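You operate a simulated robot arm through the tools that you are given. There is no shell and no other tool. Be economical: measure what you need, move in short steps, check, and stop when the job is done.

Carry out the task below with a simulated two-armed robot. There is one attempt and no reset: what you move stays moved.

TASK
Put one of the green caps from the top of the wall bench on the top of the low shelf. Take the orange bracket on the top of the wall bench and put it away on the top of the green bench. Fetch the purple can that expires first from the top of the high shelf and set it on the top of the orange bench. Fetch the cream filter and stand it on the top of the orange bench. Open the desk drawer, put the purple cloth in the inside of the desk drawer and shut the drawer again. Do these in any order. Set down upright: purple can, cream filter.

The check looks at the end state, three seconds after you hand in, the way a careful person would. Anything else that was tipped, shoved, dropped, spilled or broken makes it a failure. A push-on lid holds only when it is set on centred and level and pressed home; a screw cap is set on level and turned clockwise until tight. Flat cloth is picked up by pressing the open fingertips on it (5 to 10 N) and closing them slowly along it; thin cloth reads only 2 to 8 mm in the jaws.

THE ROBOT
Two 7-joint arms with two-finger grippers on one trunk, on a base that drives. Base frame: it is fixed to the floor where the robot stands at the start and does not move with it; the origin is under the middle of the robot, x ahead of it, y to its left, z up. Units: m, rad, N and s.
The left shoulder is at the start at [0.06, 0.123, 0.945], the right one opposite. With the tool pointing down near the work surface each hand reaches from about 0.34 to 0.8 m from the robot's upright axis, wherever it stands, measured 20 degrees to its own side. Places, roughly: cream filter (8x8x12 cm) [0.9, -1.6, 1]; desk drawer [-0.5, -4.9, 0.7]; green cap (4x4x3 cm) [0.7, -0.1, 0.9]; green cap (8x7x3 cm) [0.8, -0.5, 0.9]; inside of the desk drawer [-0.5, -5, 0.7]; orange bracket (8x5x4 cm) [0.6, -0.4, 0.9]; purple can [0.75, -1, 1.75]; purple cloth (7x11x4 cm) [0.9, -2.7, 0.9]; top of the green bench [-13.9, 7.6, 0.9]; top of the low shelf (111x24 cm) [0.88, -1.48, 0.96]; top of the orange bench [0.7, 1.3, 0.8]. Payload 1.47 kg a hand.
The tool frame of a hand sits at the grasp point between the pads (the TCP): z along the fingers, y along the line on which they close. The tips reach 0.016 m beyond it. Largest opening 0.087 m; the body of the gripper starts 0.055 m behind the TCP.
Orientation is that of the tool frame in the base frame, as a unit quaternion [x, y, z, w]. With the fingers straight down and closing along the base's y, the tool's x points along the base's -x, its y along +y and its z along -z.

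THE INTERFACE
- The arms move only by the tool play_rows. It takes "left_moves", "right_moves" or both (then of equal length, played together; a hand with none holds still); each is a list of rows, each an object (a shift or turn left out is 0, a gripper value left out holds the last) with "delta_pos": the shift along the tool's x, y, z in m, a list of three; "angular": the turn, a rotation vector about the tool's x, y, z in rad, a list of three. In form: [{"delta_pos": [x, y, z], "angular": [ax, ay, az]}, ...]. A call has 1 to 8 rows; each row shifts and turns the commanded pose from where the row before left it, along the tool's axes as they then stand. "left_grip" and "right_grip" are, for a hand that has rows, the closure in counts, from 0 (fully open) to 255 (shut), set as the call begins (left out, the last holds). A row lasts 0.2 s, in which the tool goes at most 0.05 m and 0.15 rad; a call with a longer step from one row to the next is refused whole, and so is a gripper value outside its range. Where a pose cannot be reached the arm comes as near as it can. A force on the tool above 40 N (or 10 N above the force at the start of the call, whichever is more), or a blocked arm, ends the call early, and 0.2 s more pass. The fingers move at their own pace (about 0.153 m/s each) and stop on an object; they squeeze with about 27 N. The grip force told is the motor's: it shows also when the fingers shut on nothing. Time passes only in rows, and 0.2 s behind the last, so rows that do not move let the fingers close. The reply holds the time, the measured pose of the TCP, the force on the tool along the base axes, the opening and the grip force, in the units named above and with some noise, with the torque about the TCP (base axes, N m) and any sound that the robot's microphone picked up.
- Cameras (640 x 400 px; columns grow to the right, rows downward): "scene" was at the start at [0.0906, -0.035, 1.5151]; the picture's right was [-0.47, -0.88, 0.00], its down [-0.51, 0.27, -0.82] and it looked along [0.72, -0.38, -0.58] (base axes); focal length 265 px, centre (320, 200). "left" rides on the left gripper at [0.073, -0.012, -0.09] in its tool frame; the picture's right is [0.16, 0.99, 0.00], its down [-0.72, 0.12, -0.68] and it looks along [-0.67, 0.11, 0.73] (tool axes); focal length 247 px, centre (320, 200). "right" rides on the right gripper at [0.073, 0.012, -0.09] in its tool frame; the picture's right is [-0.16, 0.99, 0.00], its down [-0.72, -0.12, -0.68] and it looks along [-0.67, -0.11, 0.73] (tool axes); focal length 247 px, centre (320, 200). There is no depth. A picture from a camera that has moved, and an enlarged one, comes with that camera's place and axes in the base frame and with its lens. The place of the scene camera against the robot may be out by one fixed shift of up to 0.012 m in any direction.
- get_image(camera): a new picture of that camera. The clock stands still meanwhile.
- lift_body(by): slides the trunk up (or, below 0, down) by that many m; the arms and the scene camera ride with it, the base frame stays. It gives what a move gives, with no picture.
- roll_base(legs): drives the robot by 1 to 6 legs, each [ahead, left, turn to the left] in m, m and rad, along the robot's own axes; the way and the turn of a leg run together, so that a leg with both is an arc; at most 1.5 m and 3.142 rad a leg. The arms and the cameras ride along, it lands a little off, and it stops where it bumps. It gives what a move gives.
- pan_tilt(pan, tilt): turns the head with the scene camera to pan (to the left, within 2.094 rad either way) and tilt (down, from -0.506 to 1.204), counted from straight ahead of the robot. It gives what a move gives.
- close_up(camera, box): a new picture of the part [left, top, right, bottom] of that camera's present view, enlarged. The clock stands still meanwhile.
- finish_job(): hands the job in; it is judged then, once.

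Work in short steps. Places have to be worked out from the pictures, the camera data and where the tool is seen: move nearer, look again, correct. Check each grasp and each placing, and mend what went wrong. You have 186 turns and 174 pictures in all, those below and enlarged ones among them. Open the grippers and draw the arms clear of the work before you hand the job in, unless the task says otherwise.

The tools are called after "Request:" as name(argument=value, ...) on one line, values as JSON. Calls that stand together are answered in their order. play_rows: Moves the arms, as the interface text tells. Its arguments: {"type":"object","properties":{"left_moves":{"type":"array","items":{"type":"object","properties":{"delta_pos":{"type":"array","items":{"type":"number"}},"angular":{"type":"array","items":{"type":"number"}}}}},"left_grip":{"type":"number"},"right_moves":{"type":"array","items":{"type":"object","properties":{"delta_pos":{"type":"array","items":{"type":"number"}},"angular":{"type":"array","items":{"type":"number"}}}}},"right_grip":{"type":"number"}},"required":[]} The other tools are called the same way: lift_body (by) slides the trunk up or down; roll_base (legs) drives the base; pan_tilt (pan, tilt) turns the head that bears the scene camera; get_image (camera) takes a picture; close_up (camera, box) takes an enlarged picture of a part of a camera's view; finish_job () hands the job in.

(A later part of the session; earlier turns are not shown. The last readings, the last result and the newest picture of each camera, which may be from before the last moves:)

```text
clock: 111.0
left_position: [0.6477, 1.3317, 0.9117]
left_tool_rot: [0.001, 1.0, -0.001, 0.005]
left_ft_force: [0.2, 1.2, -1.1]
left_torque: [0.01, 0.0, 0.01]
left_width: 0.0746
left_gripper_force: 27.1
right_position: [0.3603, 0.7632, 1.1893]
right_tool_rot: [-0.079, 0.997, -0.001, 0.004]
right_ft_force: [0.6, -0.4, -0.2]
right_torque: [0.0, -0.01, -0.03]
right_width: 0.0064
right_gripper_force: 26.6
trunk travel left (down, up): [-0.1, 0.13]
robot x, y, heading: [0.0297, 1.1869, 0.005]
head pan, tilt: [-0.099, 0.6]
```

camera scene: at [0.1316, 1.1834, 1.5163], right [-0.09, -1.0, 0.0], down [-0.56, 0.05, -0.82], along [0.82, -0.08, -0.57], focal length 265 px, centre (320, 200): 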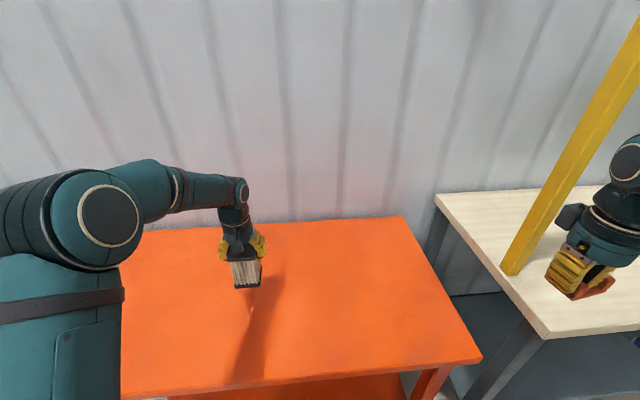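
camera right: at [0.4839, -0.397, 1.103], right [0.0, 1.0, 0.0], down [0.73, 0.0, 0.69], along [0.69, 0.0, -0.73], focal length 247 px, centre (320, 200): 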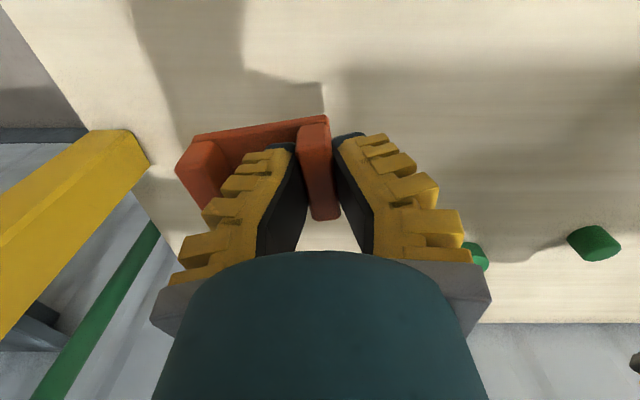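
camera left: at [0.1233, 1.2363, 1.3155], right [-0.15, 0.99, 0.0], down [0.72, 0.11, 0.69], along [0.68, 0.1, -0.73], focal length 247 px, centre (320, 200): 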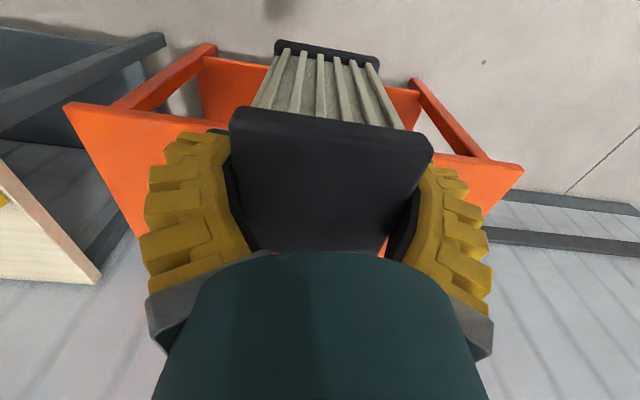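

Request:
play_rows(left_moves=[{"delta_pos": [0, 0, 0.004]}, {}, {"delta_pos": [0, 0, 0.004]}, {}, {"delta_pos": [0, 0, 0.004]}, {}])

Request:
close_up(camera="scene", box=[160, 220, 320, 320])

```text
clock: 112.4
left_position: [0.6487, 1.333, 0.9019]
left_tool_rot: [-0.001, 1.0, 0.0, 0.01]
left_ft_force: [0.2, 4.9, 32.5]
left_torque: [0.08, -0.02, 0.0]
left_width: 0.0751
left_gripper_force: 27.0
right_position: [0.3597, 0.761, 1.1912]
right_tool_rot: [-0.079, 0.997, -0.001, 0.005]
right_ft_force: [-0.1, -0.1, -0.6]
right_torque: [0.01, -0.02, 0.0]
right_width: 0.0063
right_gripper_force: 27.5
trunk travel left (down, up): [-0.1, 0.13]
robot x, y, heading: [0.0295, 1.1857, 0.007]
head pan, tilt: [-0.099, 0.6]
```

```text
4.00 times, centred on (240, 270) of scene
camera zoom: at [0.1276, 1.1831, 1.5169], right [-0.09, -1.0, 0.0], down [-0.56, 0.05, -0.83], along [0.82, -0.08, -0.56], focal length 1061 px, centre (640, -80)
```

zoom: 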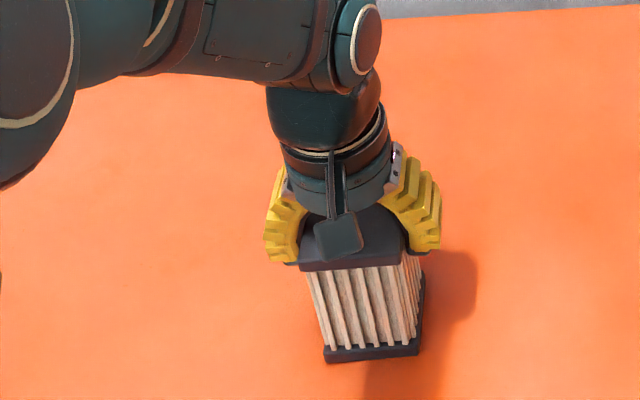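

The filter is down (32 N). I ease off, open and rise straight up.

Request:
play_rows(left_moves=[{"delta_pos": [0, 0, -0.006]}, {}])

Request:
play_rows(left_moves=[{}, {}, {}, {"delta_pos": [0, 0, -0.03]}, {"delta_pos": [0, 0, -0.04]}, {"delta_pos": [0, 0, -0.05]}, {"delta_pos": [0, 0, -0.05]}, {"delta_pos": [0, 0, -0.05]}], left_grip=0)

Request:
get_image(camera="scene")

```text
clock: 113.0
left_position: [0.645, 1.3324, 0.902]
left_tool_rot: [0.0, 1.0, -0.001, 0.003]
left_ft_force: [-0.8, 1.0, -1.8]
left_torque: [0.02, -0.01, 0.0]
left_width: 0.0752
left_gripper_force: 26.8
right_position: [0.3599, 0.7626, 1.1895]
right_tool_rot: [-0.079, 0.997, -0.001, 0.003]
right_ft_force: [-0.2, 0.1, -0.9]
right_torque: [0.03, -0.01, 0.0]
right_width: 0.0062
right_gripper_force: 27.0
trunk travel left (down, up): [-0.1, 0.13]
robot x, y, heading: [0.0299, 1.1843, 0.003]
head pan, tilt: [-0.099, 0.6]
```

```text
clock: 114.8
left_position: [0.6442, 1.3359, 1.1243]
left_tool_rot: [-0.001, 1.0, -0.001, 0.006]
left_ft_force: [-0.4, 0.0, 0.6]
left_torque: [-0.02, 0.01, -0.01]
left_width: 0.0869
left_gripper_force: 0.1
right_position: [0.3595, 0.7621, 1.1897]
right_tool_rot: [-0.079, 0.997, -0.001, 0.004]
right_ft_force: [0.6, -0.4, -1.1]
right_torque: [0.01, 0.02, -0.01]
right_width: 0.0062
right_gripper_force: 26.6
trunk travel left (down, up): [-0.1, 0.13]
robot x, y, heading: [0.0298, 1.1837, 0.002]
head pan, tilt: [-0.099, 0.6]
```

```text
113 pictures are left
camera scene: at [0.1297, 1.1832, 1.5165], right [-0.09, -1.0, 0.0], down [-0.56, 0.05, -0.83], along [0.82, -0.08, -0.56], focal length 265 px, centre (320, 200)
```

scene: 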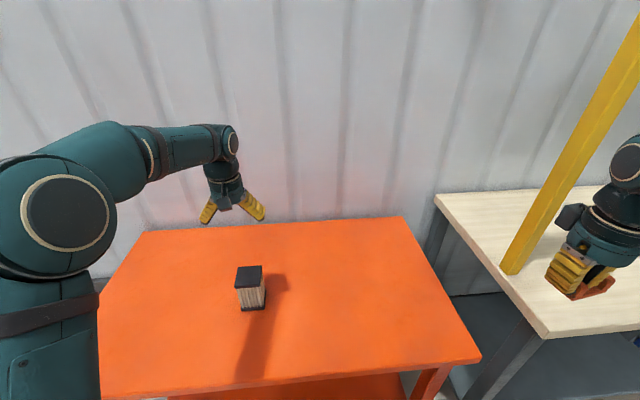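

The filter stands upright. For the can on the high shelf I need a forward-pointing hand with its camera on top, so I retract and roll the left wrist by half a turn.

Request:
play_rows(left_moves=[{"delta_pos": [0.03, 0, -0.03]}, {"delta_pos": [0.04, 0, -0.02]}, {"delta_pos": [0.04, 0, 0]}, {"delta_pos": [0.04, 0, 0]}, {"delta_pos": [0.03, 0, 0]}, {"angular": [0, 0, -0.15]}, {"angular": [0, 0, -0.15]}, {"angular": [0, 0, -0.15]}])

Request:
play_rows(left_moves=[{"angular": [0, 0, -0.15]}, {"angular": [0, 0, -0.15]}, {"angular": [0, 0, -0.15]}, {"angular": [0, 0, -0.15]}, {"angular": [0, 0, -0.15]}, {"angular": [0, 0, -0.15]}, {"angular": [0, 0, -0.15]}, {"angular": [0, 0, -0.15]}])

Request:
play_rows(left_moves=[{"angular": [0, 0, -0.15]}, {"angular": [0, 0, -0.15]}, {"angular": [0, 0, -0.15]}, {"angular": [0, 0, -0.15]}, {"angular": [0, 0, -0.15]}, {"angular": [0, 0, -0.15]}, {"angular": [0, 0, -0.15]}, {"angular": [0, 0, -0.15]}])

```text
clock: 116.6
left_position: [0.4648, 1.3327, 1.1722]
left_tool_rot: [-0.225, 0.974, -0.001, 0.005]
left_ft_force: [-0.8, -0.2, 0.1]
left_torque: [-0.01, 0.0, 0.01]
left_width: 0.0873
left_gripper_force: 0.0
right_position: [0.3611, 0.7629, 1.1898]
right_tool_rot: [-0.079, 0.997, 0.0, 0.003]
right_ft_force: [0.3, 0.3, -0.8]
right_torque: [0.01, 0.01, -0.02]
right_width: 0.0062
right_gripper_force: 26.5
trunk travel left (down, up): [-0.1, 0.13]
robot x, y, heading: [0.0283, 1.1838, 0.005]
head pan, tilt: [-0.099, 0.6]
```

```text
clock: 118.4
left_position: [0.4642, 1.3316, 1.1728]
left_tool_rot: [0.735, -0.678, 0.004, -0.003]
left_ft_force: [-0.5, 0.2, -0.7]
left_torque: [0.0, 0.02, -0.02]
left_width: 0.0869
left_gripper_force: 0.0
right_position: [0.3601, 0.7628, 1.1904]
right_tool_rot: [-0.078, 0.997, -0.001, 0.004]
right_ft_force: [0.0, 0.3, -0.4]
right_torque: [0.03, 0.02, 0.0]
right_width: 0.0061
right_gripper_force: 26.7
trunk travel left (down, up): [-0.1, 0.13]
robot x, y, heading: [0.0311, 1.1842, 0.003]
head pan, tilt: [-0.099, 0.6]
```

```text
clock: 120.2
left_position: [0.4661, 1.3315, 1.166]
left_tool_rot: [0.989, -0.145, -0.002, 0.002]
left_ft_force: [-1.0, 5.9, 2.9]
left_torque: [-0.43, -0.08, 0.04]
left_width: 0.0873
left_gripper_force: 0.0
right_position: [0.3604, 0.7607, 1.1906]
right_tool_rot: [-0.078, 0.997, 0.0, 0.004]
right_ft_force: [1.1, -0.4, -1.9]
right_torque: [0.03, 0.04, 0.0]
right_width: 0.0063
right_gripper_force: 27.0
trunk travel left (down, up): [-0.1, 0.13]
robot x, y, heading: [0.0307, 1.1859, 0.008]
head pan, tilt: [-0.099, 0.6]
```

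Rolled about 163°, with a slight contact torque starting. I now pitch the hand forward, which should open the wrist.

Request:
play_rows(left_moves=[{"angular": [0, 0.15, 0]}, {"angular": [0, 0.15, 0]}, {"angular": [0, 0.15, 0]}, {"angular": [0, 0.15, 0]}, {"angular": [0, 0.15, 0]}, {"angular": [0, 0.15, 0]}])

Request:
get_image(camera="scene")

```text
clock: 121.6
left_position: [0.4645, 1.3334, 1.1715]
left_tool_rot: [0.888, -0.133, 0.435, 0.062]
left_ft_force: [-0.8, -0.1, 0.7]
left_torque: [0.0, -0.01, 0.07]
left_width: 0.0869
left_gripper_force: 0.0
right_position: [0.3597, 0.7628, 1.1905]
right_tool_rot: [-0.078, 0.997, -0.001, 0.004]
right_ft_force: [0.7, 0.2, -0.9]
right_torque: [0.04, -0.01, 0.0]
right_width: 0.0062
right_gripper_force: 27.1
trunk travel left (down, up): [-0.1, 0.13]
robot x, y, heading: [0.0293, 1.1831, 0.006]
head pan, tilt: [-0.099, 0.6]
```

```text
112 pictures are left
camera scene: at [0.1304, 1.1828, 1.5164], right [-0.09, -1.0, 0.0], down [-0.56, 0.05, -0.83], along [0.82, -0.08, -0.56], focal length 265 px, centre (320, 200)
```

scene: 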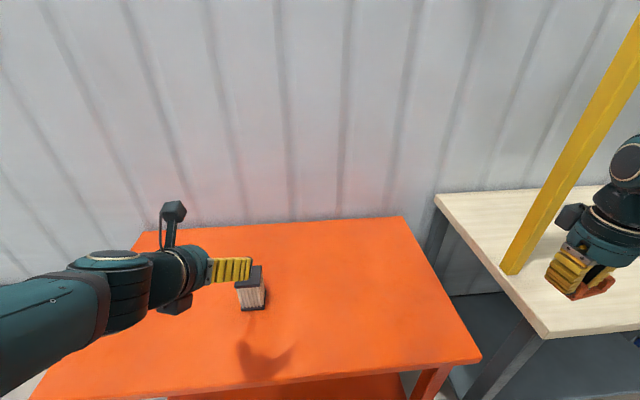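

The wrist is free and the camera is on top. I finish the pitch to horizontal and correct the heading by 0.29 rad.

Request:
play_rows(left_moves=[{"angular": [0, 0.15, 0], "delta_pos": [0, 0, -0.02]}, {"angular": [0, 0.15, 0], "delta_pos": [0, 0, -0.02]}, {"angular": [0, 0.15, 0], "delta_pos": [0, 0, -0.02]}, {"angular": [0, 0.15, 0], "delta_pos": [0, 0, -0.02]}, {"angular": [0, 0.07, 0]}, {"angular": [0.15, 0, 0]}, {"angular": [0.14, 0, 0]}, {}])

```text
clock: 123.4
left_position: [0.4843, 1.3723, 1.2828]
left_tool_rot: [0.708, 0.011, 0.705, 0.032]
left_ft_force: [0.6, 0.4, -0.1]
left_torque: [-0.01, 0.01, 0.03]
left_width: 0.087
left_gripper_force: 0.0
left hand out of reach, approached as far as the arm can: row 1, 2, 3, 4, 5, 6, 7
right_position: [0.3609, 0.762, 1.1905]
right_tool_rot: [-0.079, 0.997, 0.0, 0.004]
right_ft_force: [0.0, 0.2, -0.9]
right_torque: [0.01, 0.0, -0.01]
right_width: 0.0063
right_gripper_force: 27.2
trunk travel left (down, up): [-0.1, 0.13]
robot x, y, heading: [0.0298, 1.1833, 0.002]
head pan, tilt: [-0.099, 0.6]
```

The hand is level, pointing forward, camera up. I back off and drive to the high shelf, then raise the trunk.

Request:
roll_base(legs=[[-0.28, 0, 0], [0, -1.15, 0], [0, -1.15, 0]])

Request:
lift_body(by=0.128)

Request:
pan_tilt(pan=-0.05, tilt=0.0)

Request:
get_image(camera="scene")

Request:
get_image(camera="left")

```text
clock: 145.2
left_position: [0.1856, -0.9242, 1.2802]
left_tool_rot: [0.711, 0.009, 0.703, 0.036]
left_ft_force: [-0.2, 0.5, -0.3]
left_torque: [0.02, 0.03, 0.0]
left_width: 0.0868
left_gripper_force: 0.0
right_position: [0.0507, -1.5373, 1.1906]
right_tool_rot: [-0.072, 0.997, -0.001, 0.004]
right_ft_force: [0.7, 0.9, -0.7]
right_torque: [0.06, 0.0, 0.01]
right_width: 0.0061
right_gripper_force: 27.0
trunk travel left (down, up): [-0.1, 0.13]
robot x, y, heading: [-0.2738, -1.1036, -0.014]
head pan, tilt: [-0.099, 0.6]
```

```text
clock: 146.8
left_position: [0.1861, -0.9247, 1.4084]
left_tool_rot: [0.711, 0.009, 0.703, 0.037]
left_ft_force: [-0.4, 0.2, 0.8]
left_torque: [-0.02, 0.03, -0.01]
left_width: 0.087
left_gripper_force: 0.1
right_position: [0.0513, -1.5365, 1.3176]
right_tool_rot: [-0.072, 0.997, -0.001, 0.003]
right_ft_force: [1.3, 0.7, 0.1]
right_torque: [0.0, 0.0, 0.0]
right_width: 0.0062
right_gripper_force: 26.8
trunk travel left (down, up): [-0.228, 0.002]
robot x, y, heading: [-0.2675, -1.109, -0.01]
head pan, tilt: [-0.099, 0.6]
```

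```text
clock: 147.8
left_position: [0.1862, -0.9263, 1.4088]
left_tool_rot: [0.71, 0.008, 0.703, 0.038]
left_ft_force: [0.9, -0.5, -0.6]
left_torque: [0.01, 0.03, -0.03]
left_width: 0.0873
left_gripper_force: 0.0
right_position: [0.0523, -1.5358, 1.3186]
right_tool_rot: [-0.072, 0.997, -0.001, 0.004]
right_ft_force: [0.1, 0.6, -1.1]
right_torque: [0.02, -0.04, 0.03]
right_width: 0.0064
right_gripper_force: 26.7
trunk travel left (down, up): [-0.228, 0.002]
robot x, y, heading: [-0.271, -1.1099, -0.012]
head pan, tilt: [-0.051, 0.0]
```

```text
111 pictures are left
camera scene: at [-0.1704, -1.1087, 1.6996], right [-0.07, -1.0, 0.0], down [0.0, 0.0, -1.0], along [1.0, -0.07, 0.0], focal length 265 px, centre (320, 200)
```

scene: 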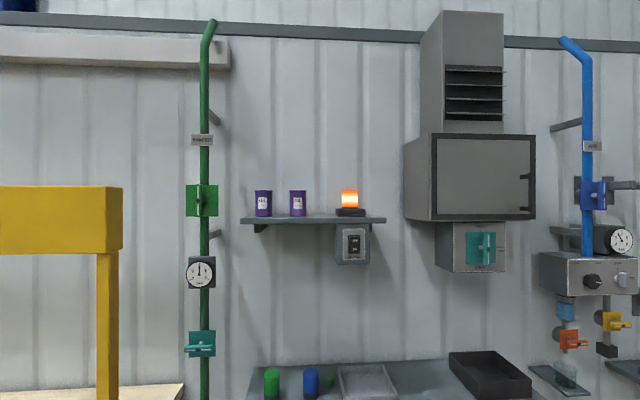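

```text
110 pictures are left
camera left: at [0.0979, -0.9066, 1.482], right [-0.04, -0.97, 0.22], down [-0.69, -0.13, -0.71], along [0.72, -0.18, -0.67], focal length 247 px, centre (320, 200)
```

left: 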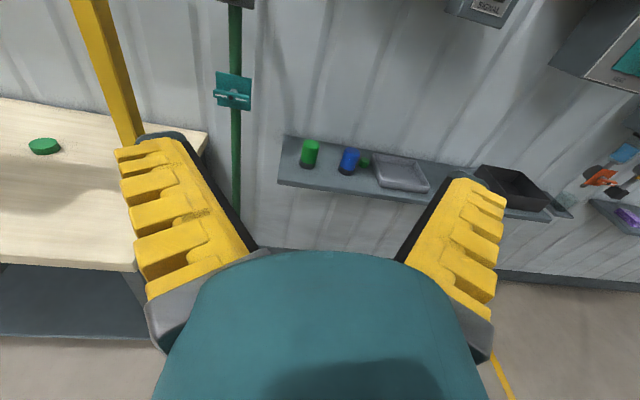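

I zoom in to locate the can on the shelf precisely.

Request:
close_up(camera="scene", box=[232, 170, 392, 270])

```text
4.00 times, centred on (312, 220) of scene
camera zoom: at [-0.1704, -1.1087, 1.6996], right [-0.07, -1.0, 0.0], down [0.0, 0.0, -1.0], along [1.0, -0.07, 0.0], focal length 1061 px, centre (352, 120)
```

zoom: 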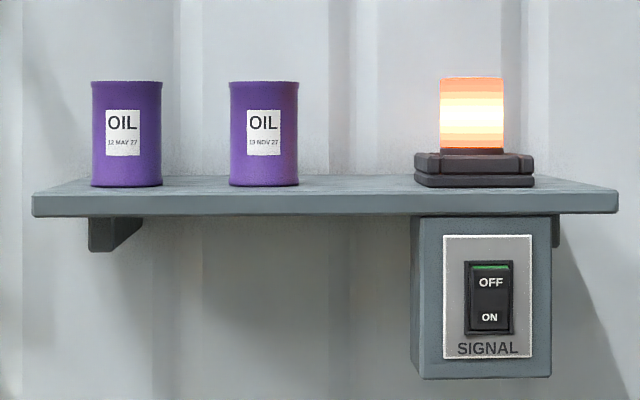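

The can axis is at about [0.842,-0.967], z 1.638–1.737, shelf front edge x≈0.716. To keep the wrist box clear of the shelf I pitch the hand down ~0.42 rad; I raise it here in the open first to test reach.

Request:
play_rows(left_moves=[{"delta_pos": [0.048, 0, 0]}, {"delta_pos": [0.048, 0, 0]}, {"delta_pos": [0.048, 0, 0]}, {"delta_pos": [0.048, 0, 0]}, {"delta_pos": [0.048, 0, 0]}, {"delta_pos": [0.048, 0, 0]}])

Request:
play_rows(left_moves=[{"angular": [0, -0.14, 0]}, {"angular": [0, -0.14, 0]}, {"angular": [0, -0.14, 0]}, {}])

```text
clock: 149.3
left_position: [0.1703, -0.9506, 1.6999]
left_tool_rot: [0.7, -0.029, 0.706, 0.107]
left_ft_force: [0.8, 0.7, -0.5]
left_torque: [0.02, 0.01, -0.01]
left_width: 0.0871
left_gripper_force: 0.1
right_position: [0.0514, -1.5362, 1.3174]
right_tool_rot: [-0.071, 0.997, -0.001, 0.004]
right_ft_force: [0.2, 0.2, -1.4]
right_torque: [0.03, 0.01, 0.0]
right_width: 0.0064
right_gripper_force: 27.0
trunk travel left (down, up): [-0.228, 0.002]
robot x, y, heading: [-0.274, -1.11, -0.01]
head pan, tilt: [-0.051, 0.0]
stopped in row 6 (left hand): the arm was blocked; the commanded pose is now the measured one
```

```text
clock: 150.0
left_position: [0.1486, -0.9881, 1.6531]
left_tool_rot: [0.816, -0.07, 0.543, 0.183]
left_ft_force: [0.2, -0.2, -0.2]
left_torque: [0.01, 0.03, 0.02]
left_width: 0.0871
left_gripper_force: 0.0
right_position: [0.0519, -1.5351, 1.318]
right_tool_rot: [-0.072, 0.997, -0.001, 0.002]
right_ft_force: [0.0, -0.9, -0.9]
right_torque: [0.02, 0.01, 0.01]
right_width: 0.0061
right_gripper_force: 27.1
trunk travel left (down, up): [-0.228, 0.002]
robot x, y, heading: [-0.2715, -1.1077, -0.01]
head pan, tilt: [-0.051, 0.0]
stopped in row 3 (left hand): the arm was blocked; the commanded pose is now the measured one
```

The arm hit a joint limit in this close posture. I look at its configuration before trying further out.

Request:
pan_tilt(pan=0.6, tilt=0.1)

Request:
get_image(camera="scene")

```text
clock: 151.0
left_position: [0.1472, -0.9867, 1.6603]
left_tool_rot: [0.813, -0.071, 0.549, 0.179]
left_ft_force: [1.1, -0.9, -0.6]
left_torque: [-0.01, -0.01, -0.01]
left_width: 0.0868
left_gripper_force: 0.0
right_position: [0.0519, -1.535, 1.3186]
right_tool_rot: [-0.072, 0.997, 0.0, 0.004]
right_ft_force: [0.4, 1.5, 0.3]
right_torque: [0.01, 0.01, 0.01]
right_width: 0.0063
right_gripper_force: 27.3
trunk travel left (down, up): [-0.228, 0.002]
robot x, y, heading: [-0.2725, -1.1075, -0.009]
head pan, tilt: [0.6, 0.099]
```

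```text
108 pictures are left
camera scene: at [-0.1903, -1.0627, 1.7225], right [0.49, -0.87, 0.0], down [0.23, 0.13, -0.96], along [0.84, 0.47, 0.26], focal length 265 px, centre (320, 200)
```

scene: 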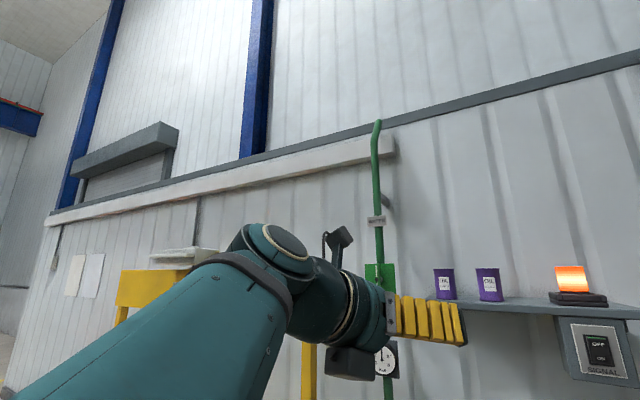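

The head shows an odd tilt, so the arm is probably crowding the head. I move the hand forward and left, then straighten its orientation.

Request:
play_rows(left_moves=[{"delta_pos": [0.0136, -0.0316, 0.0172]}, {"delta_pos": [0.0136, -0.0316, 0.0172]}, {"delta_pos": [0.0136, -0.0316, 0.0172]}, {"delta_pos": [0.0136, -0.0316, 0.0172]}, {"delta_pos": [0.0136, -0.0316, 0.0172]}, {"angular": [0.122, 0.012, 0.029]}, {"angular": [0.122, 0.012, 0.029]}, {"angular": [0.122, 0.012, 0.029]}])

Request:
pan_tilt(pan=0.3, tilt=0.1)

Request:
get_image(camera="scene")

```text
clock: 152.8
left_position: [0.298, -0.8686, 1.6598]
left_tool_rot: [0.819, -0.002, 0.574, 0.004]
left_ft_force: [0.3, 0.2, 0.1]
left_torque: [0.02, 0.0, 0.02]
left_width: 0.0871
left_gripper_force: 0.1
right_position: [0.05, -1.5374, 1.3181]
right_tool_rot: [-0.072, 0.997, 0.0, 0.003]
right_ft_force: [-0.4, -0.4, -1.0]
right_torque: [0.05, 0.03, 0.03]
right_width: 0.0061
right_gripper_force: 26.9
trunk travel left (down, up): [-0.228, 0.002]
robot x, y, heading: [-0.2721, -1.106, -0.009]
head pan, tilt: [0.6, 0.099]
```

```text
clock: 153.6
left_position: [0.2976, -0.8674, 1.659]
left_tool_rot: [0.819, -0.003, 0.574, 0.006]
left_ft_force: [0.8, 0.8, 0.7]
left_torque: [-0.02, 0.02, 0.03]
left_width: 0.0872
left_gripper_force: 0.1
right_position: [0.0516, -1.536, 1.3177]
right_tool_rot: [-0.072, 0.997, -0.001, 0.003]
right_ft_force: [-0.2, -0.6, -0.3]
right_torque: [0.02, 0.02, -0.01]
right_width: 0.0063
right_gripper_force: 27.4
trunk travel left (down, up): [-0.228, 0.002]
robot x, y, heading: [-0.275, -1.1093, -0.013]
head pan, tilt: [0.3, 0.099]
```

```text
107 pictures are left
camera scene: at [-0.1719, -1.0754, 1.6906], right [0.29, -0.96, 0.0], down [-0.1, -0.03, -0.99], along [0.95, 0.29, -0.1], focal length 265 px, centre (320, 200)
```

scene: 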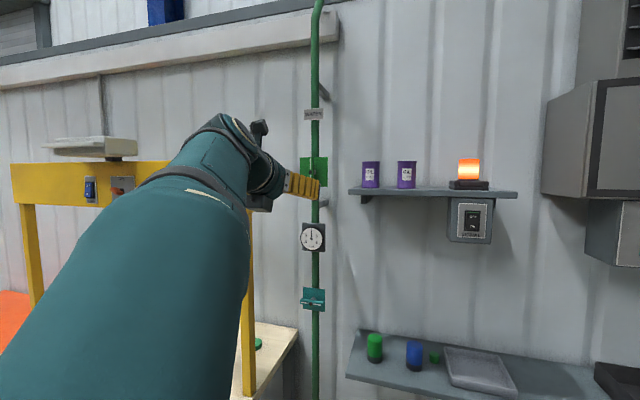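

Now the hand is level-rolled at 20° down pitch and reachable. I raise it 4 cm and drive toward the can, stopping ~14 cm short.

Request:
play_rows(left_moves=[{"delta_pos": [0.0188, 0, -0.0069]}, {"delta_pos": [0.0188, 0, -0.0069]}, {}])

Request:
roll_base(legs=[[0, -0.1, 0.012], [0.33, 0, 0]])

Request:
pan_tilt(pan=0.3, tilt=0.1)

Request:
get_image(camera="scene")

Request:
get_image(camera="left")

```text
clock: 154.4
left_position: [0.2989, -0.8673, 1.6985]
left_tool_rot: [0.818, -0.002, 0.575, 0.006]
left_ft_force: [0.2, 0.2, -0.4]
left_torque: [0.0, 0.02, 0.01]
left_width: 0.0868
left_gripper_force: 0.0
right_position: [0.0504, -1.5362, 1.3172]
right_tool_rot: [-0.071, 0.997, -0.001, 0.003]
right_ft_force: [0.4, -0.7, -0.7]
right_torque: [0.02, -0.03, 0.01]
right_width: 0.0059
right_gripper_force: 26.5
trunk travel left (down, up): [-0.228, 0.002]
robot x, y, heading: [-0.2757, -1.1075, -0.011]
head pan, tilt: [0.3, 0.099]
```

```text
clock: 157.7
left_position: [0.6265, -0.9621, 1.6992]
left_tool_rot: [0.819, 0.001, 0.574, 0.004]
left_ft_force: [-0.4, -0.5, 0.0]
left_torque: [0.01, 0.02, 0.0]
left_width: 0.0871
left_gripper_force: 0.0
right_position: [0.3853, -1.6335, 1.3188]
right_tool_rot: [-0.075, 0.997, -0.001, 0.004]
right_ft_force: [-0.4, -0.8, -0.5]
right_torque: [0.0, 0.03, -0.03]
right_width: 0.006
right_gripper_force: 27.0
trunk travel left (down, up): [-0.228, 0.002]
robot x, y, heading: [0.0575, -1.207, -0.007]
head pan, tilt: [0.3, 0.099]
```

```text
clock: 158.3
left_position: [0.6273, -0.9616, 1.7]
left_tool_rot: [0.818, 0.001, 0.575, 0.003]
left_ft_force: [0.3, -0.3, -0.1]
left_torque: [-0.01, 0.02, -0.03]
left_width: 0.0873
left_gripper_force: 0.1
right_position: [0.386, -1.6335, 1.3174]
right_tool_rot: [-0.075, 0.997, -0.001, 0.003]
right_ft_force: [0.6, -0.5, -1.1]
right_torque: [0.02, 0.02, 0.01]
right_width: 0.0062
right_gripper_force: 26.8
trunk travel left (down, up): [-0.228, 0.002]
robot x, y, heading: [0.058, -1.2074, -0.001]
head pan, tilt: [0.3, 0.099]
```

```text
106 pictures are left
camera scene: at [0.1585, -1.1748, 1.6905], right [0.29, -0.96, 0.0], down [-0.1, -0.03, -0.99], along [0.95, 0.29, -0.1], focal length 265 px, centre (320, 200)
```

scene: 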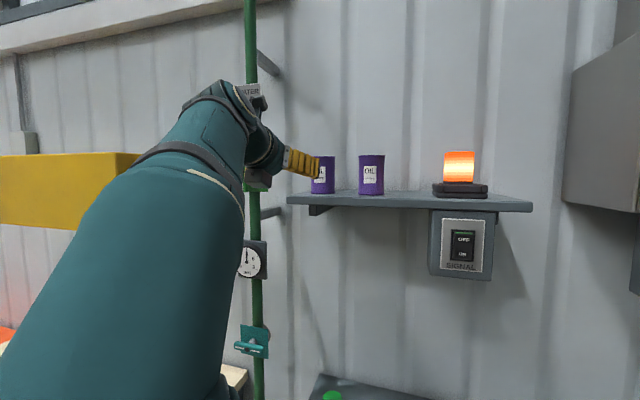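

```text
105 pictures are left
camera left: at [0.5685, -0.9514, 1.7984], right [0.05, -0.99, 0.15], down [-0.89, -0.12, -0.45], along [0.46, -0.11, -0.88], focal length 247 px, centre (320, 200)
```

left: 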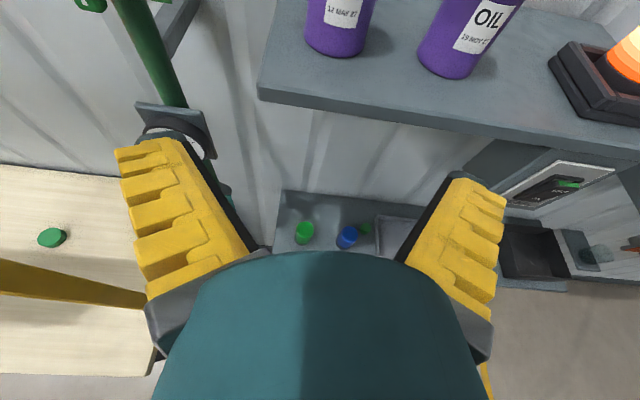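

The wrist view puts the can at y≈-0.977, x≈0.845. I shift the hand 1.4 cm right and roll 0.11 m forward, then check.

Request:
play_rows(left_moves=[{"delta_pos": [0, 0.0145, 0]}, {}])

Request:
roll_base(legs=[[0.11, 0, 0]])

Request:
get_image(camera="left")

Request:
close_up(camera="scene", box=[220, 100, 380, 200])

```text
clock: 158.9
left_position: [0.6258, -0.9771, 1.6998]
left_tool_rot: [0.818, 0.001, 0.574, 0.004]
left_ft_force: [0.2, 0.3, 0.4]
left_torque: [0.0, 0.04, -0.01]
left_width: 0.087
left_gripper_force: 0.0
right_position: [0.3845, -1.6312, 1.3188]
right_tool_rot: [-0.074, 0.997, -0.002, 0.003]
right_ft_force: [-0.3, -0.4, -1.3]
right_torque: [0.01, 0.02, -0.01]
right_width: 0.0064
right_gripper_force: 26.8
trunk travel left (down, up): [-0.228, 0.002]
robot x, y, heading: [0.0568, -1.2082, -0.004]
head pan, tilt: [0.3, 0.099]
```

```text
clock: 160.1
left_position: [0.7336, -0.9783, 1.7]
left_tool_rot: [0.819, 0.001, 0.574, 0.003]
left_ft_force: [0.5, -0.3, 0.4]
left_torque: [0.03, -0.01, 0.02]
left_width: 0.0871
left_gripper_force: 0.0
right_position: [0.4913, -1.634, 1.3184]
right_tool_rot: [-0.075, 0.997, -0.001, 0.004]
right_ft_force: [0.6, -0.4, -0.3]
right_torque: [0.06, -0.02, -0.01]
right_width: 0.0063
right_gripper_force: 27.1
trunk travel left (down, up): [-0.228, 0.002]
robot x, y, heading: [0.1633, -1.206, -0.001]
head pan, tilt: [0.3, 0.099]
```

```text
104 pictures are left
camera left: at [0.6746, -0.9662, 1.7989], right [0.05, -0.99, 0.15], down [-0.89, -0.12, -0.45], along [0.46, -0.11, -0.88], focal length 247 px, centre (320, 200)
```

left: 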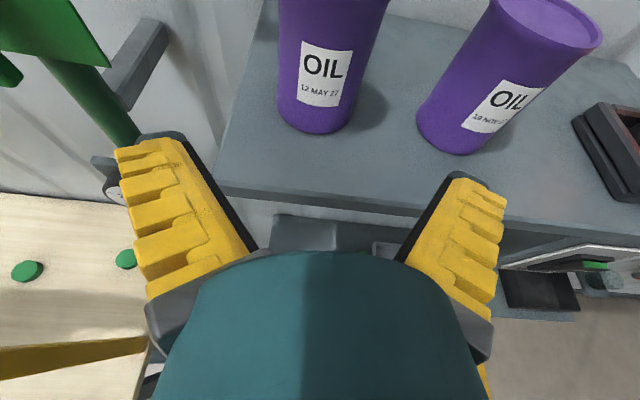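

```text
4.00 times, centred on (300, 150) of scene
camera zoom: at [0.2645, -1.175, 1.6906], right [0.29, -0.96, 0.0], down [-0.09, -0.03, -1.0], along [0.95, 0.29, -0.1], focal length 1061 px, centre (400, 400)
```

zoom: 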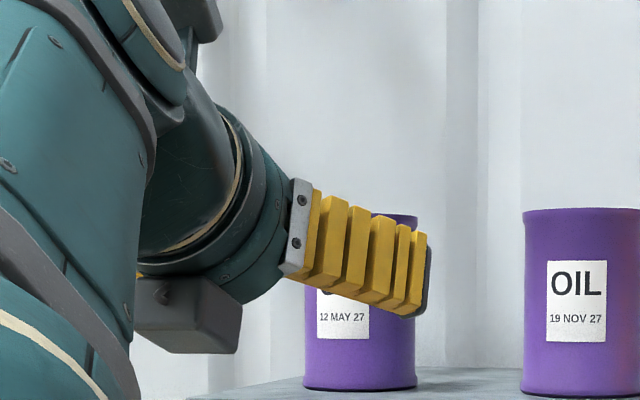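

Well aligned (can axis ≈[0.857,-0.978]). I advance 0.06 and check the spacing.

Request:
roll_base(legs=[[0.06, 0, 0]])

Request:
get_image(camera="left")

Request:
get_image(camera="scene")

```text
clock: 161.1
left_position: [0.7956, -0.9771, 1.6987]
left_tool_rot: [0.819, 0.001, 0.573, 0.003]
left_ft_force: [0.9, 0.2, 0.0]
left_torque: [-0.01, 0.01, 0.0]
left_width: 0.087
left_gripper_force: 0.1
right_position: [0.5519, -1.6328, 1.3168]
right_tool_rot: [-0.075, 0.997, 0.0, 0.003]
right_ft_force: [-0.2, 0.2, -0.5]
right_torque: [-0.01, 0.03, 0.0]
right_width: 0.0062
right_gripper_force: 27.6
trunk travel left (down, up): [-0.228, 0.002]
robot x, y, heading: [0.2245, -1.2058, -0.006]
head pan, tilt: [0.3, 0.099]
```

```text
102 pictures are left
camera left: at [0.736, -0.9668, 1.7983], right [0.05, -0.99, 0.15], down [-0.89, -0.12, -0.45], along [0.46, -0.11, -0.88], focal length 247 px, centre (320, 200)
```

left: 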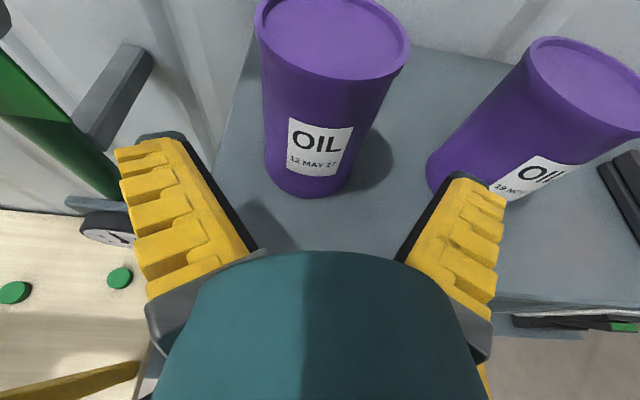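

```text
101 pictures are left
camera scene: at [0.3256, -1.1752, 1.6905], right [0.29, -0.96, 0.0], down [-0.1, -0.03, -0.99], along [0.95, 0.29, -0.1], focal length 265 px, centre (320, 200)
```

scene: 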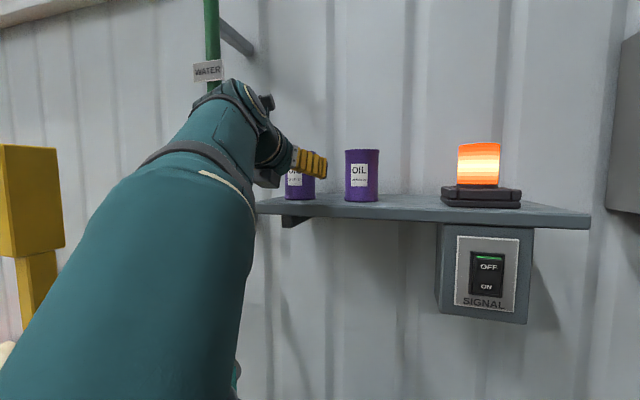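

The other can is close to the right finger, so I narrow the jaw to ~72 mm and shift 2 mm left, then advance the last ~5.5 cm.

Request:
play_rows(left_moves=[{"delta_pos": [0, -0.001, 0]}, {}], left_grip=50)

Request:
roll_base(legs=[[0.055, 0, 0]])

Request:
get_image(camera="left")

```text
clock: 161.7
left_position: [0.7948, -0.9766, 1.6988]
left_tool_rot: [0.819, 0.0, 0.574, 0.004]
left_ft_force: [-0.1, -0.3, -0.2]
left_torque: [-0.02, 0.0, 0.03]
left_width: 0.0735
left_gripper_force: 2.3
right_position: [0.5526, -1.6351, 1.3166]
right_tool_rot: [-0.075, 0.997, 0.0, 0.003]
right_ft_force: [0.5, 0.9, 0.0]
right_torque: [0.04, 0.0, 0.02]
right_width: 0.0063
right_gripper_force: 26.9
trunk travel left (down, up): [-0.228, 0.002]
robot x, y, heading: [0.2243, -1.2071, -0.001]
head pan, tilt: [0.3, 0.099]
```

```text
clock: 162.6
left_position: [0.8486, -0.9775, 1.6995]
left_tool_rot: [0.819, 0.0, 0.574, 0.004]
left_ft_force: [0.1, 0.2, -0.5]
left_torque: [0.0, 0.0, -0.04]
left_width: 0.0736
left_gripper_force: 2.5
right_position: [0.6048, -1.6354, 1.3183]
right_tool_rot: [-0.074, 0.997, 0.0, 0.003]
right_ft_force: [0.9, -0.7, -0.3]
right_torque: [-0.02, 0.04, 0.0]
right_width: 0.0062
right_gripper_force: 27.1
trunk travel left (down, up): [-0.228, 0.002]
robot x, y, heading: [0.2788, -1.2053, 0.001]
head pan, tilt: [0.3, 0.099]
```

```text
100 pictures are left
camera left: at [0.7906, -0.9661, 1.7985], right [0.05, -0.99, 0.15], down [-0.89, -0.12, -0.45], along [0.46, -0.12, -0.88], focal length 247 px, centre (320, 200)
```

left: 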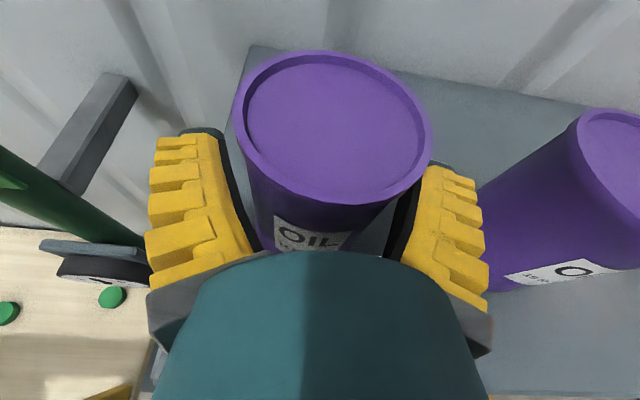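

The can is centred between the fingers. I close.

Request:
play_rows(left_moves=[{}, {}, {}, {}], left_grip=255)

Request:
get_image(camera="left")

```text
clock: 163.6
left_position: [0.849, -0.9771, 1.6995]
left_tool_rot: [0.819, 0.0, 0.574, 0.004]
left_ft_force: [0.8, -0.2, -2.2]
left_torque: [0.01, 0.03, -0.02]
left_width: 0.0644
left_gripper_force: 27.2
right_position: [0.605, -1.6341, 1.3181]
right_tool_rot: [-0.073, 0.997, -0.002, 0.003]
right_ft_force: [-0.1, 0.1, 0.2]
right_torque: [0.02, 0.0, 0.02]
right_width: 0.0062
right_gripper_force: 27.1
trunk travel left (down, up): [-0.228, 0.002]
robot x, y, heading: [0.2762, -1.211, -0.005]
head pan, tilt: [0.3, 0.099]
```

```text
99 pictures are left
camera left: at [0.7896, -0.9659, 1.7987], right [0.05, -0.99, 0.16], down [-0.89, -0.12, -0.45], along [0.46, -0.12, -0.88], focal length 247 px, centre (320, 200)
```

left: 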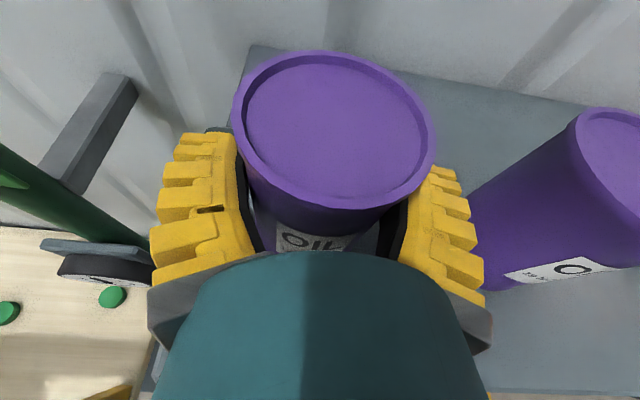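

Gripped at 64 mm. I lift 2.5 cm and check.

Request:
play_rows(left_moves=[{"delta_pos": [0.0094, 0, -0.0034]}, {"delta_pos": [0.0141, 0, -0.0051]}, {}, {}])

Request:
close_up(camera="scene", box=[220, 100, 420, 225])

```text
clock: 164.6
left_position: [0.848, -0.977, 1.7245]
left_tool_rot: [0.819, 0.001, 0.574, 0.003]
left_ft_force: [0.3, 0.6, -3.7]
left_torque: [0.02, 0.01, -0.01]
left_width: 0.0644
left_gripper_force: 26.9
right_position: [0.6035, -1.6346, 1.3182]
right_tool_rot: [-0.074, 0.997, -0.001, 0.002]
right_ft_force: [0.4, 0.1, -0.5]
right_torque: [0.01, 0.04, -0.02]
right_width: 0.0059
right_gripper_force: 27.1
trunk travel left (down, up): [-0.228, 0.002]
robot x, y, heading: [0.275, -1.2065, -0.004]
head pan, tilt: [0.3, 0.099]
```

```text
3.20 times, centred on (320, 162) of scene
camera zoom: at [0.3786, -1.1752, 1.6905], right [0.29, -0.96, 0.0], down [-0.1, -0.03, -0.99], along [0.95, 0.29, -0.1], focal length 849 px, centre (320, 320)
```

zoom: 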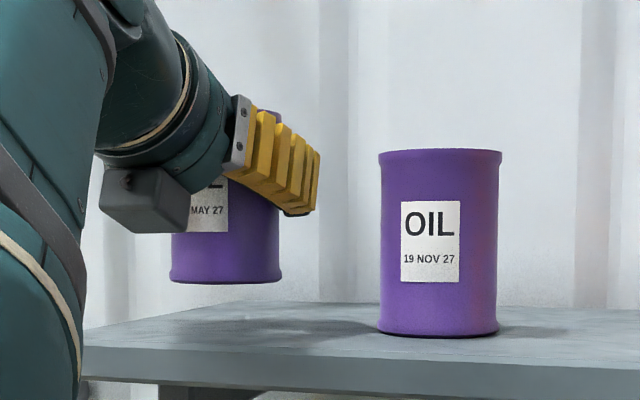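

The can is held upright. I back away and drive toward the orange bench, then bring the trunk down.

Request:
roll_base(legs=[[-0.5, 0, 0], [0, 1.05, 0], [0, 1.03, 0]])

Request:
lift_body(by=-0.128)

Request:
pan_tilt(pan=0.1, tilt=0.5)

Request:
get_image(camera="scene")

```text
clock: 185.5
left_position: [0.2976, 1.1017, 1.7239]
left_tool_rot: [0.819, 0.014, 0.574, -0.005]
left_ft_force: [-0.5, 0.1, -2.9]
left_torque: [0.01, 0.03, 0.03]
left_width: 0.0635
left_gripper_force: 27.2
right_position: [0.078, 0.4364, 1.3189]
right_tool_rot: [-0.092, 0.996, -0.001, 0.003]
right_ft_force: [0.5, 0.1, -0.8]
right_torque: [-0.01, 0.01, 0.02]
right_width: 0.0062
right_gripper_force: 26.8
trunk travel left (down, up): [-0.228, 0.002]
robot x, y, heading: [-0.2639, 0.8488, 0.034]
head pan, tilt: [0.3, 0.099]
```

```text
clock: 187.1
left_position: [0.2981, 1.1006, 1.5962]
left_tool_rot: [0.818, 0.014, 0.574, -0.006]
left_ft_force: [0.6, 0.0, -3.0]
left_torque: [-0.03, 0.01, 0.0]
left_width: 0.0638
left_gripper_force: 27.3
right_position: [0.0775, 0.4359, 1.1906]
right_tool_rot: [-0.091, 0.996, -0.001, 0.002]
right_ft_force: [-0.2, 0.8, 0.0]
right_torque: [-0.02, 0.0, 0.0]
right_width: 0.0065
right_gripper_force: 27.0
trunk travel left (down, up): [-0.1, 0.13]
robot x, y, heading: [-0.2615, 0.8496, 0.033]
head pan, tilt: [0.3, 0.099]
```

```text
clock: 187.9
left_position: [0.2979, 1.1003, 1.5976]
left_tool_rot: [0.818, 0.014, 0.574, -0.006]
left_ft_force: [0.3, -0.4, -4.0]
left_torque: [-0.01, 0.0, -0.04]
left_width: 0.0632
left_gripper_force: 27.1
right_position: [0.0781, 0.436, 1.1918]
right_tool_rot: [-0.092, 0.996, 0.0, 0.003]
right_ft_force: [0.0, 0.2, -0.6]
right_torque: [0.0, -0.04, 0.03]
right_width: 0.0062
right_gripper_force: 27.1
trunk travel left (down, up): [-0.1, 0.13]
robot x, y, heading: [-0.2632, 0.8522, 0.031]
head pan, tilt: [0.099, 0.499]
```

```text
97 pictures are left
camera scene: at [-0.1603, 0.8689, 1.5255], right [0.13, -0.99, 0.0], down [-0.47, -0.06, -0.88], along [0.87, 0.11, -0.48], focal length 265 px, centre (320, 200)
```

scene: 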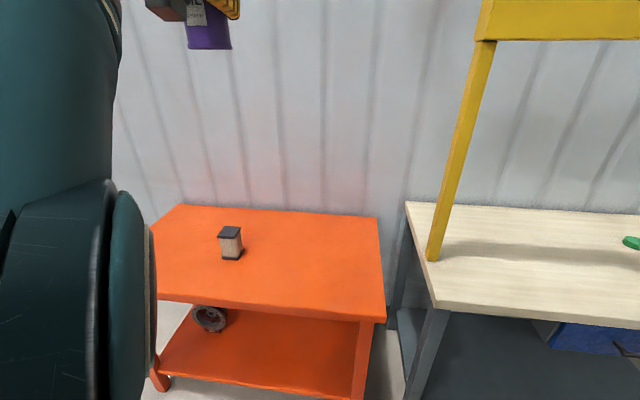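

I lower the hand in free space, keeping the can upright.

Request:
play_rows(left_moves=[{"delta_pos": [-0.045, 0, 0.0164]}, {"delta_pos": [-0.045, 0, 0.0164]}, {"delta_pos": [-0.045, 0, 0.0164]}, {"delta_pos": [-0.045, 0, 0.0164]}, {"delta_pos": [-0.045, 0, 0.0164]}, {"delta_pos": [-0.045, 0, 0.0164]}, {"delta_pos": [-0.045, 0, 0.0164]}, {"delta_pos": [-0.045, 0, 0.0164]}])

Request:
play_rows(left_moves=[{"delta_pos": [-0.045, 0, 0.0164]}, {"delta_pos": [-0.045, 0, 0.0164]}, {"delta_pos": [-0.045, 0, 0.0164]}])

Request:
get_image(camera="scene")

```text
clock: 189.7
left_position: [0.3001, 1.1011, 1.21]
left_tool_rot: [0.819, 0.016, 0.573, -0.008]
left_ft_force: [0.5, 0.2, -4.3]
left_torque: [-0.02, 0.02, 0.0]
left_width: 0.0632
left_gripper_force: 26.9
right_position: [0.0792, 0.4372, 1.1907]
right_tool_rot: [-0.091, 0.996, -0.001, 0.003]
right_ft_force: [0.9, 0.2, -0.9]
right_torque: [0.03, 0.0, -0.01]
right_width: 0.0062
right_gripper_force: 26.9
trunk travel left (down, up): [-0.1, 0.13]
robot x, y, heading: [-0.2623, 0.8476, 0.032]
head pan, tilt: [0.099, 0.499]
```

```text
clock: 190.5
left_position: [0.2988, 1.097, 1.0696]
left_tool_rot: [0.818, 0.014, 0.575, -0.006]
left_ft_force: [-0.7, 0.1, -4.0]
left_torque: [-0.01, 0.02, -0.01]
left_width: 0.0632
left_gripper_force: 27.0
right_position: [0.0798, 0.4367, 1.1899]
right_tool_rot: [-0.092, 0.996, 0.0, 0.004]
right_ft_force: [-0.3, -0.3, -0.4]
right_torque: [0.0, 0.01, -0.02]
right_width: 0.0062
right_gripper_force: 27.4
trunk travel left (down, up): [-0.1, 0.13]
robot x, y, heading: [-0.2639, 0.851, 0.029]
head pan, tilt: [0.099, 0.499]
```

```text
96 pictures are left
camera scene: at [-0.1587, 0.8694, 1.5253], right [0.13, -0.99, 0.0], down [-0.48, -0.06, -0.88], along [0.87, 0.11, -0.48], focal length 265 px, centre (320, 200)
```

scene: 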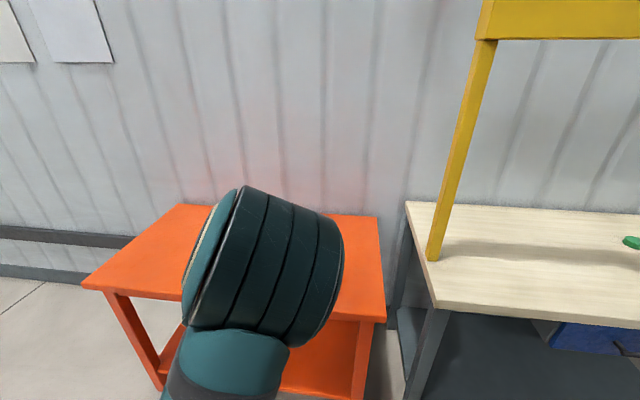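

The elbow blocks the head view; I drive forward 0.3 m and use the wrist camera plus contact force.

Request:
roll_base(legs=[[0.31, 0, -0.03]])

Request:
get_image(camera="left")

Request:
get_image(camera="scene")

```text
clock: 192.6
left_position: [0.621, 1.0853, 1.0702]
left_tool_rot: [0.819, 0.002, 0.574, 0.002]
left_ft_force: [0.1, -0.2, -3.6]
left_torque: [0.04, 0.01, -0.03]
left_width: 0.0633
left_gripper_force: 26.8
right_position: [0.3824, 0.431, 1.1913]
right_tool_rot: [-0.076, 0.997, -0.001, 0.003]
right_ft_force: [0.5, 0.7, -1.3]
right_torque: [-0.03, 0.01, -0.02]
right_width: 0.0062
right_gripper_force: 27.0
trunk travel left (down, up): [-0.1, 0.13]
robot x, y, heading: [0.0482, 0.8606, 0.004]
head pan, tilt: [0.099, 0.499]
```

```text
95 pictures are left
camera left: at [0.5623, 1.0954, 1.1699], right [0.05, -0.99, 0.15], down [-0.89, -0.12, -0.45], along [0.46, -0.11, -0.88], focal length 247 px, centre (320, 200)
```

left: 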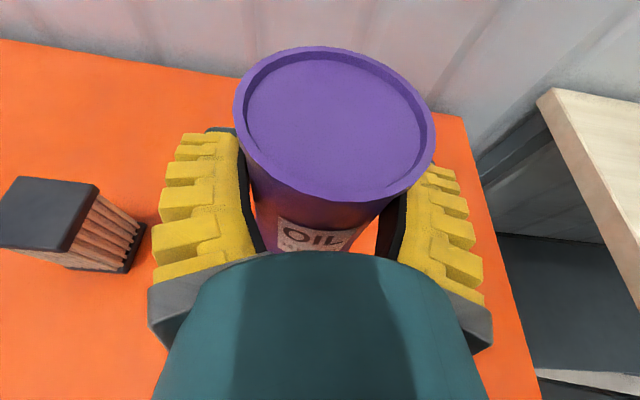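

```text
94 pictures are left
camera scene: at [0.1567, 0.8708, 1.5254], right [0.1, -0.99, 0.0], down [-0.48, -0.05, -0.88], along [0.87, 0.09, -0.48], focal length 265 px, centre (320, 200)
```

scene: 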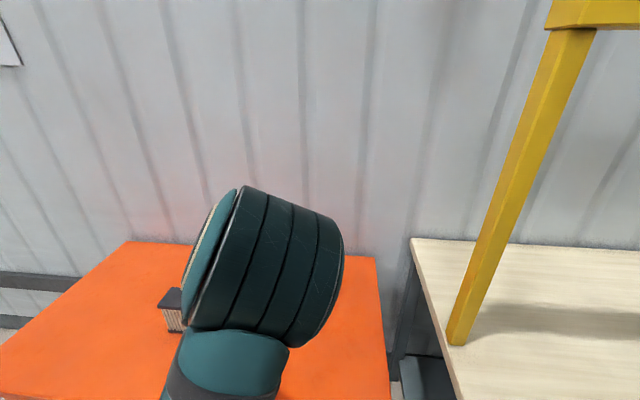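

Can is over the free area, filter 25 cm to the left. I lower to just above the bench.

Request:
play_rows(left_moves=[{"delta_pos": [-0.045, 0, 0.0164]}, {"delta_pos": [-0.045, 0, 0.0164]}, {"delta_pos": [-0.045, 0, 0.0164]}, {"delta_pos": [-0.035, 0, 0.0127]}, {}])

Request:
play_rows(left_moves=[{"delta_pos": [-0.0047, 0, 0.0017]}, {}, {"delta_pos": [-0.0047, 0, 0.0017]}, {}])

Request:
get_image(camera="left")

```text
clock: 193.8
left_position: [0.6212, 1.0832, 0.9947]
left_tool_rot: [0.82, 0.005, 0.572, 0.002]
left_ft_force: [0.1, 0.2, -4.4]
left_torque: [-0.01, -0.01, -0.03]
left_width: 0.0625
left_gripper_force: 26.7
left hand out of reach, approached as far as the arm can: row 2, 3, 4
right_position: [0.3816, 0.4311, 1.1898]
right_tool_rot: [-0.076, 0.997, -0.001, 0.003]
right_ft_force: [0.9, 0.4, -1.4]
right_torque: [-0.02, 0.0, -0.01]
right_width: 0.0062
right_gripper_force: 26.6
trunk travel left (down, up): [-0.1, 0.13]
robot x, y, heading: [0.0505, 0.8576, 0.006]
head pan, tilt: [0.099, 0.499]
```

```text
clock: 194.8
left_position: [0.6209, 1.083, 0.9947]
left_tool_rot: [0.82, 0.005, 0.572, 0.002]
left_ft_force: [-0.2, 0.1, -3.7]
left_torque: [0.0, -0.01, 0.0]
left_width: 0.0625
left_gripper_force: 27.2
left hand out of reach, approached as far as the arm can: row 1, 3
right_position: [0.3808, 0.431, 1.1898]
right_tool_rot: [-0.077, 0.997, -0.001, 0.003]
right_ft_force: [0.3, 0.6, -0.3]
right_torque: [0.0, -0.02, 0.0]
right_width: 0.0061
right_gripper_force: 27.4
trunk travel left (down, up): [-0.1, 0.13]
robot x, y, heading: [0.0527, 0.8534, 0.001]
head pan, tilt: [0.099, 0.499]
```

```text
93 pictures are left
camera left: at [0.5625, 1.0935, 1.0941], right [0.06, -0.99, 0.16], down [-0.89, -0.13, -0.44], along [0.46, -0.11, -0.88], focal length 247 px, centre (320, 200)
```

left: 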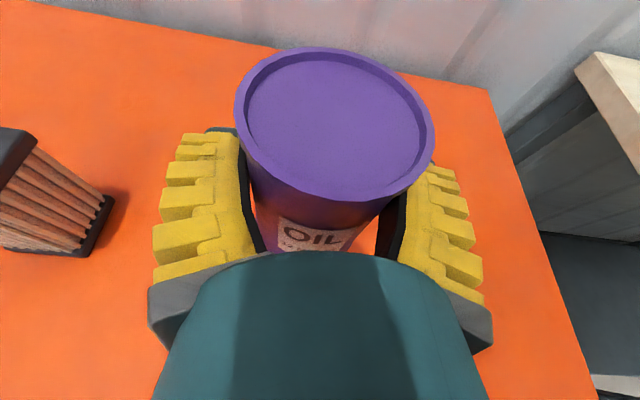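

The arm stops at a joint limit at z≈0.995. I roll back 0.1 and extend the hand forward, so the elbow opens; the commanded height stays above the bench.

Request:
roll_base(legs=[[-0.12, 0, 0]])

Request:
play_rows(left_moves=[{"delta_pos": [0.0137, 0, 0.0376]}, {"delta_pos": [0.0137, 0, 0.0376]}, {"delta_pos": [0.0137, 0, 0.0376]}, {}])

```text
clock: 196.1
left_position: [0.5007, 1.0824, 0.994]
left_tool_rot: [0.821, 0.004, 0.572, 0.002]
left_ft_force: [0.1, -0.4, -3.5]
left_torque: [0.02, -0.01, 0.0]
left_width: 0.0622
left_gripper_force: 27.3
right_position: [0.2591, 0.4292, 1.1913]
right_tool_rot: [-0.076, 0.997, -0.001, 0.003]
right_ft_force: [-0.1, 0.3, -0.1]
right_torque: [-0.01, -0.02, 0.0]
right_width: 0.0062
right_gripper_force: 26.8
trunk travel left (down, up): [-0.1, 0.13]
robot x, y, heading: [-0.0648, 0.8566, 0.004]
head pan, tilt: [0.099, 0.499]
```

```text
clock: 197.1
left_position: [0.6225, 1.08, 0.9935]
left_tool_rot: [0.82, 0.004, 0.572, 0.002]
left_ft_force: [-0.1, -0.3, -4.1]
left_torque: [-0.01, 0.02, 0.0]
left_width: 0.0623
left_gripper_force: 27.4
right_position: [0.2606, 0.4295, 1.1902]
right_tool_rot: [-0.075, 0.997, -0.001, 0.003]
right_ft_force: [0.2, -0.7, 0.0]
right_torque: [0.03, -0.01, 0.01]
right_width: 0.0063
right_gripper_force: 26.9
trunk travel left (down, up): [-0.1, 0.13]
robot x, y, heading: [-0.0691, 0.8558, -0.005]
head pan, tilt: [0.099, 0.499]
```

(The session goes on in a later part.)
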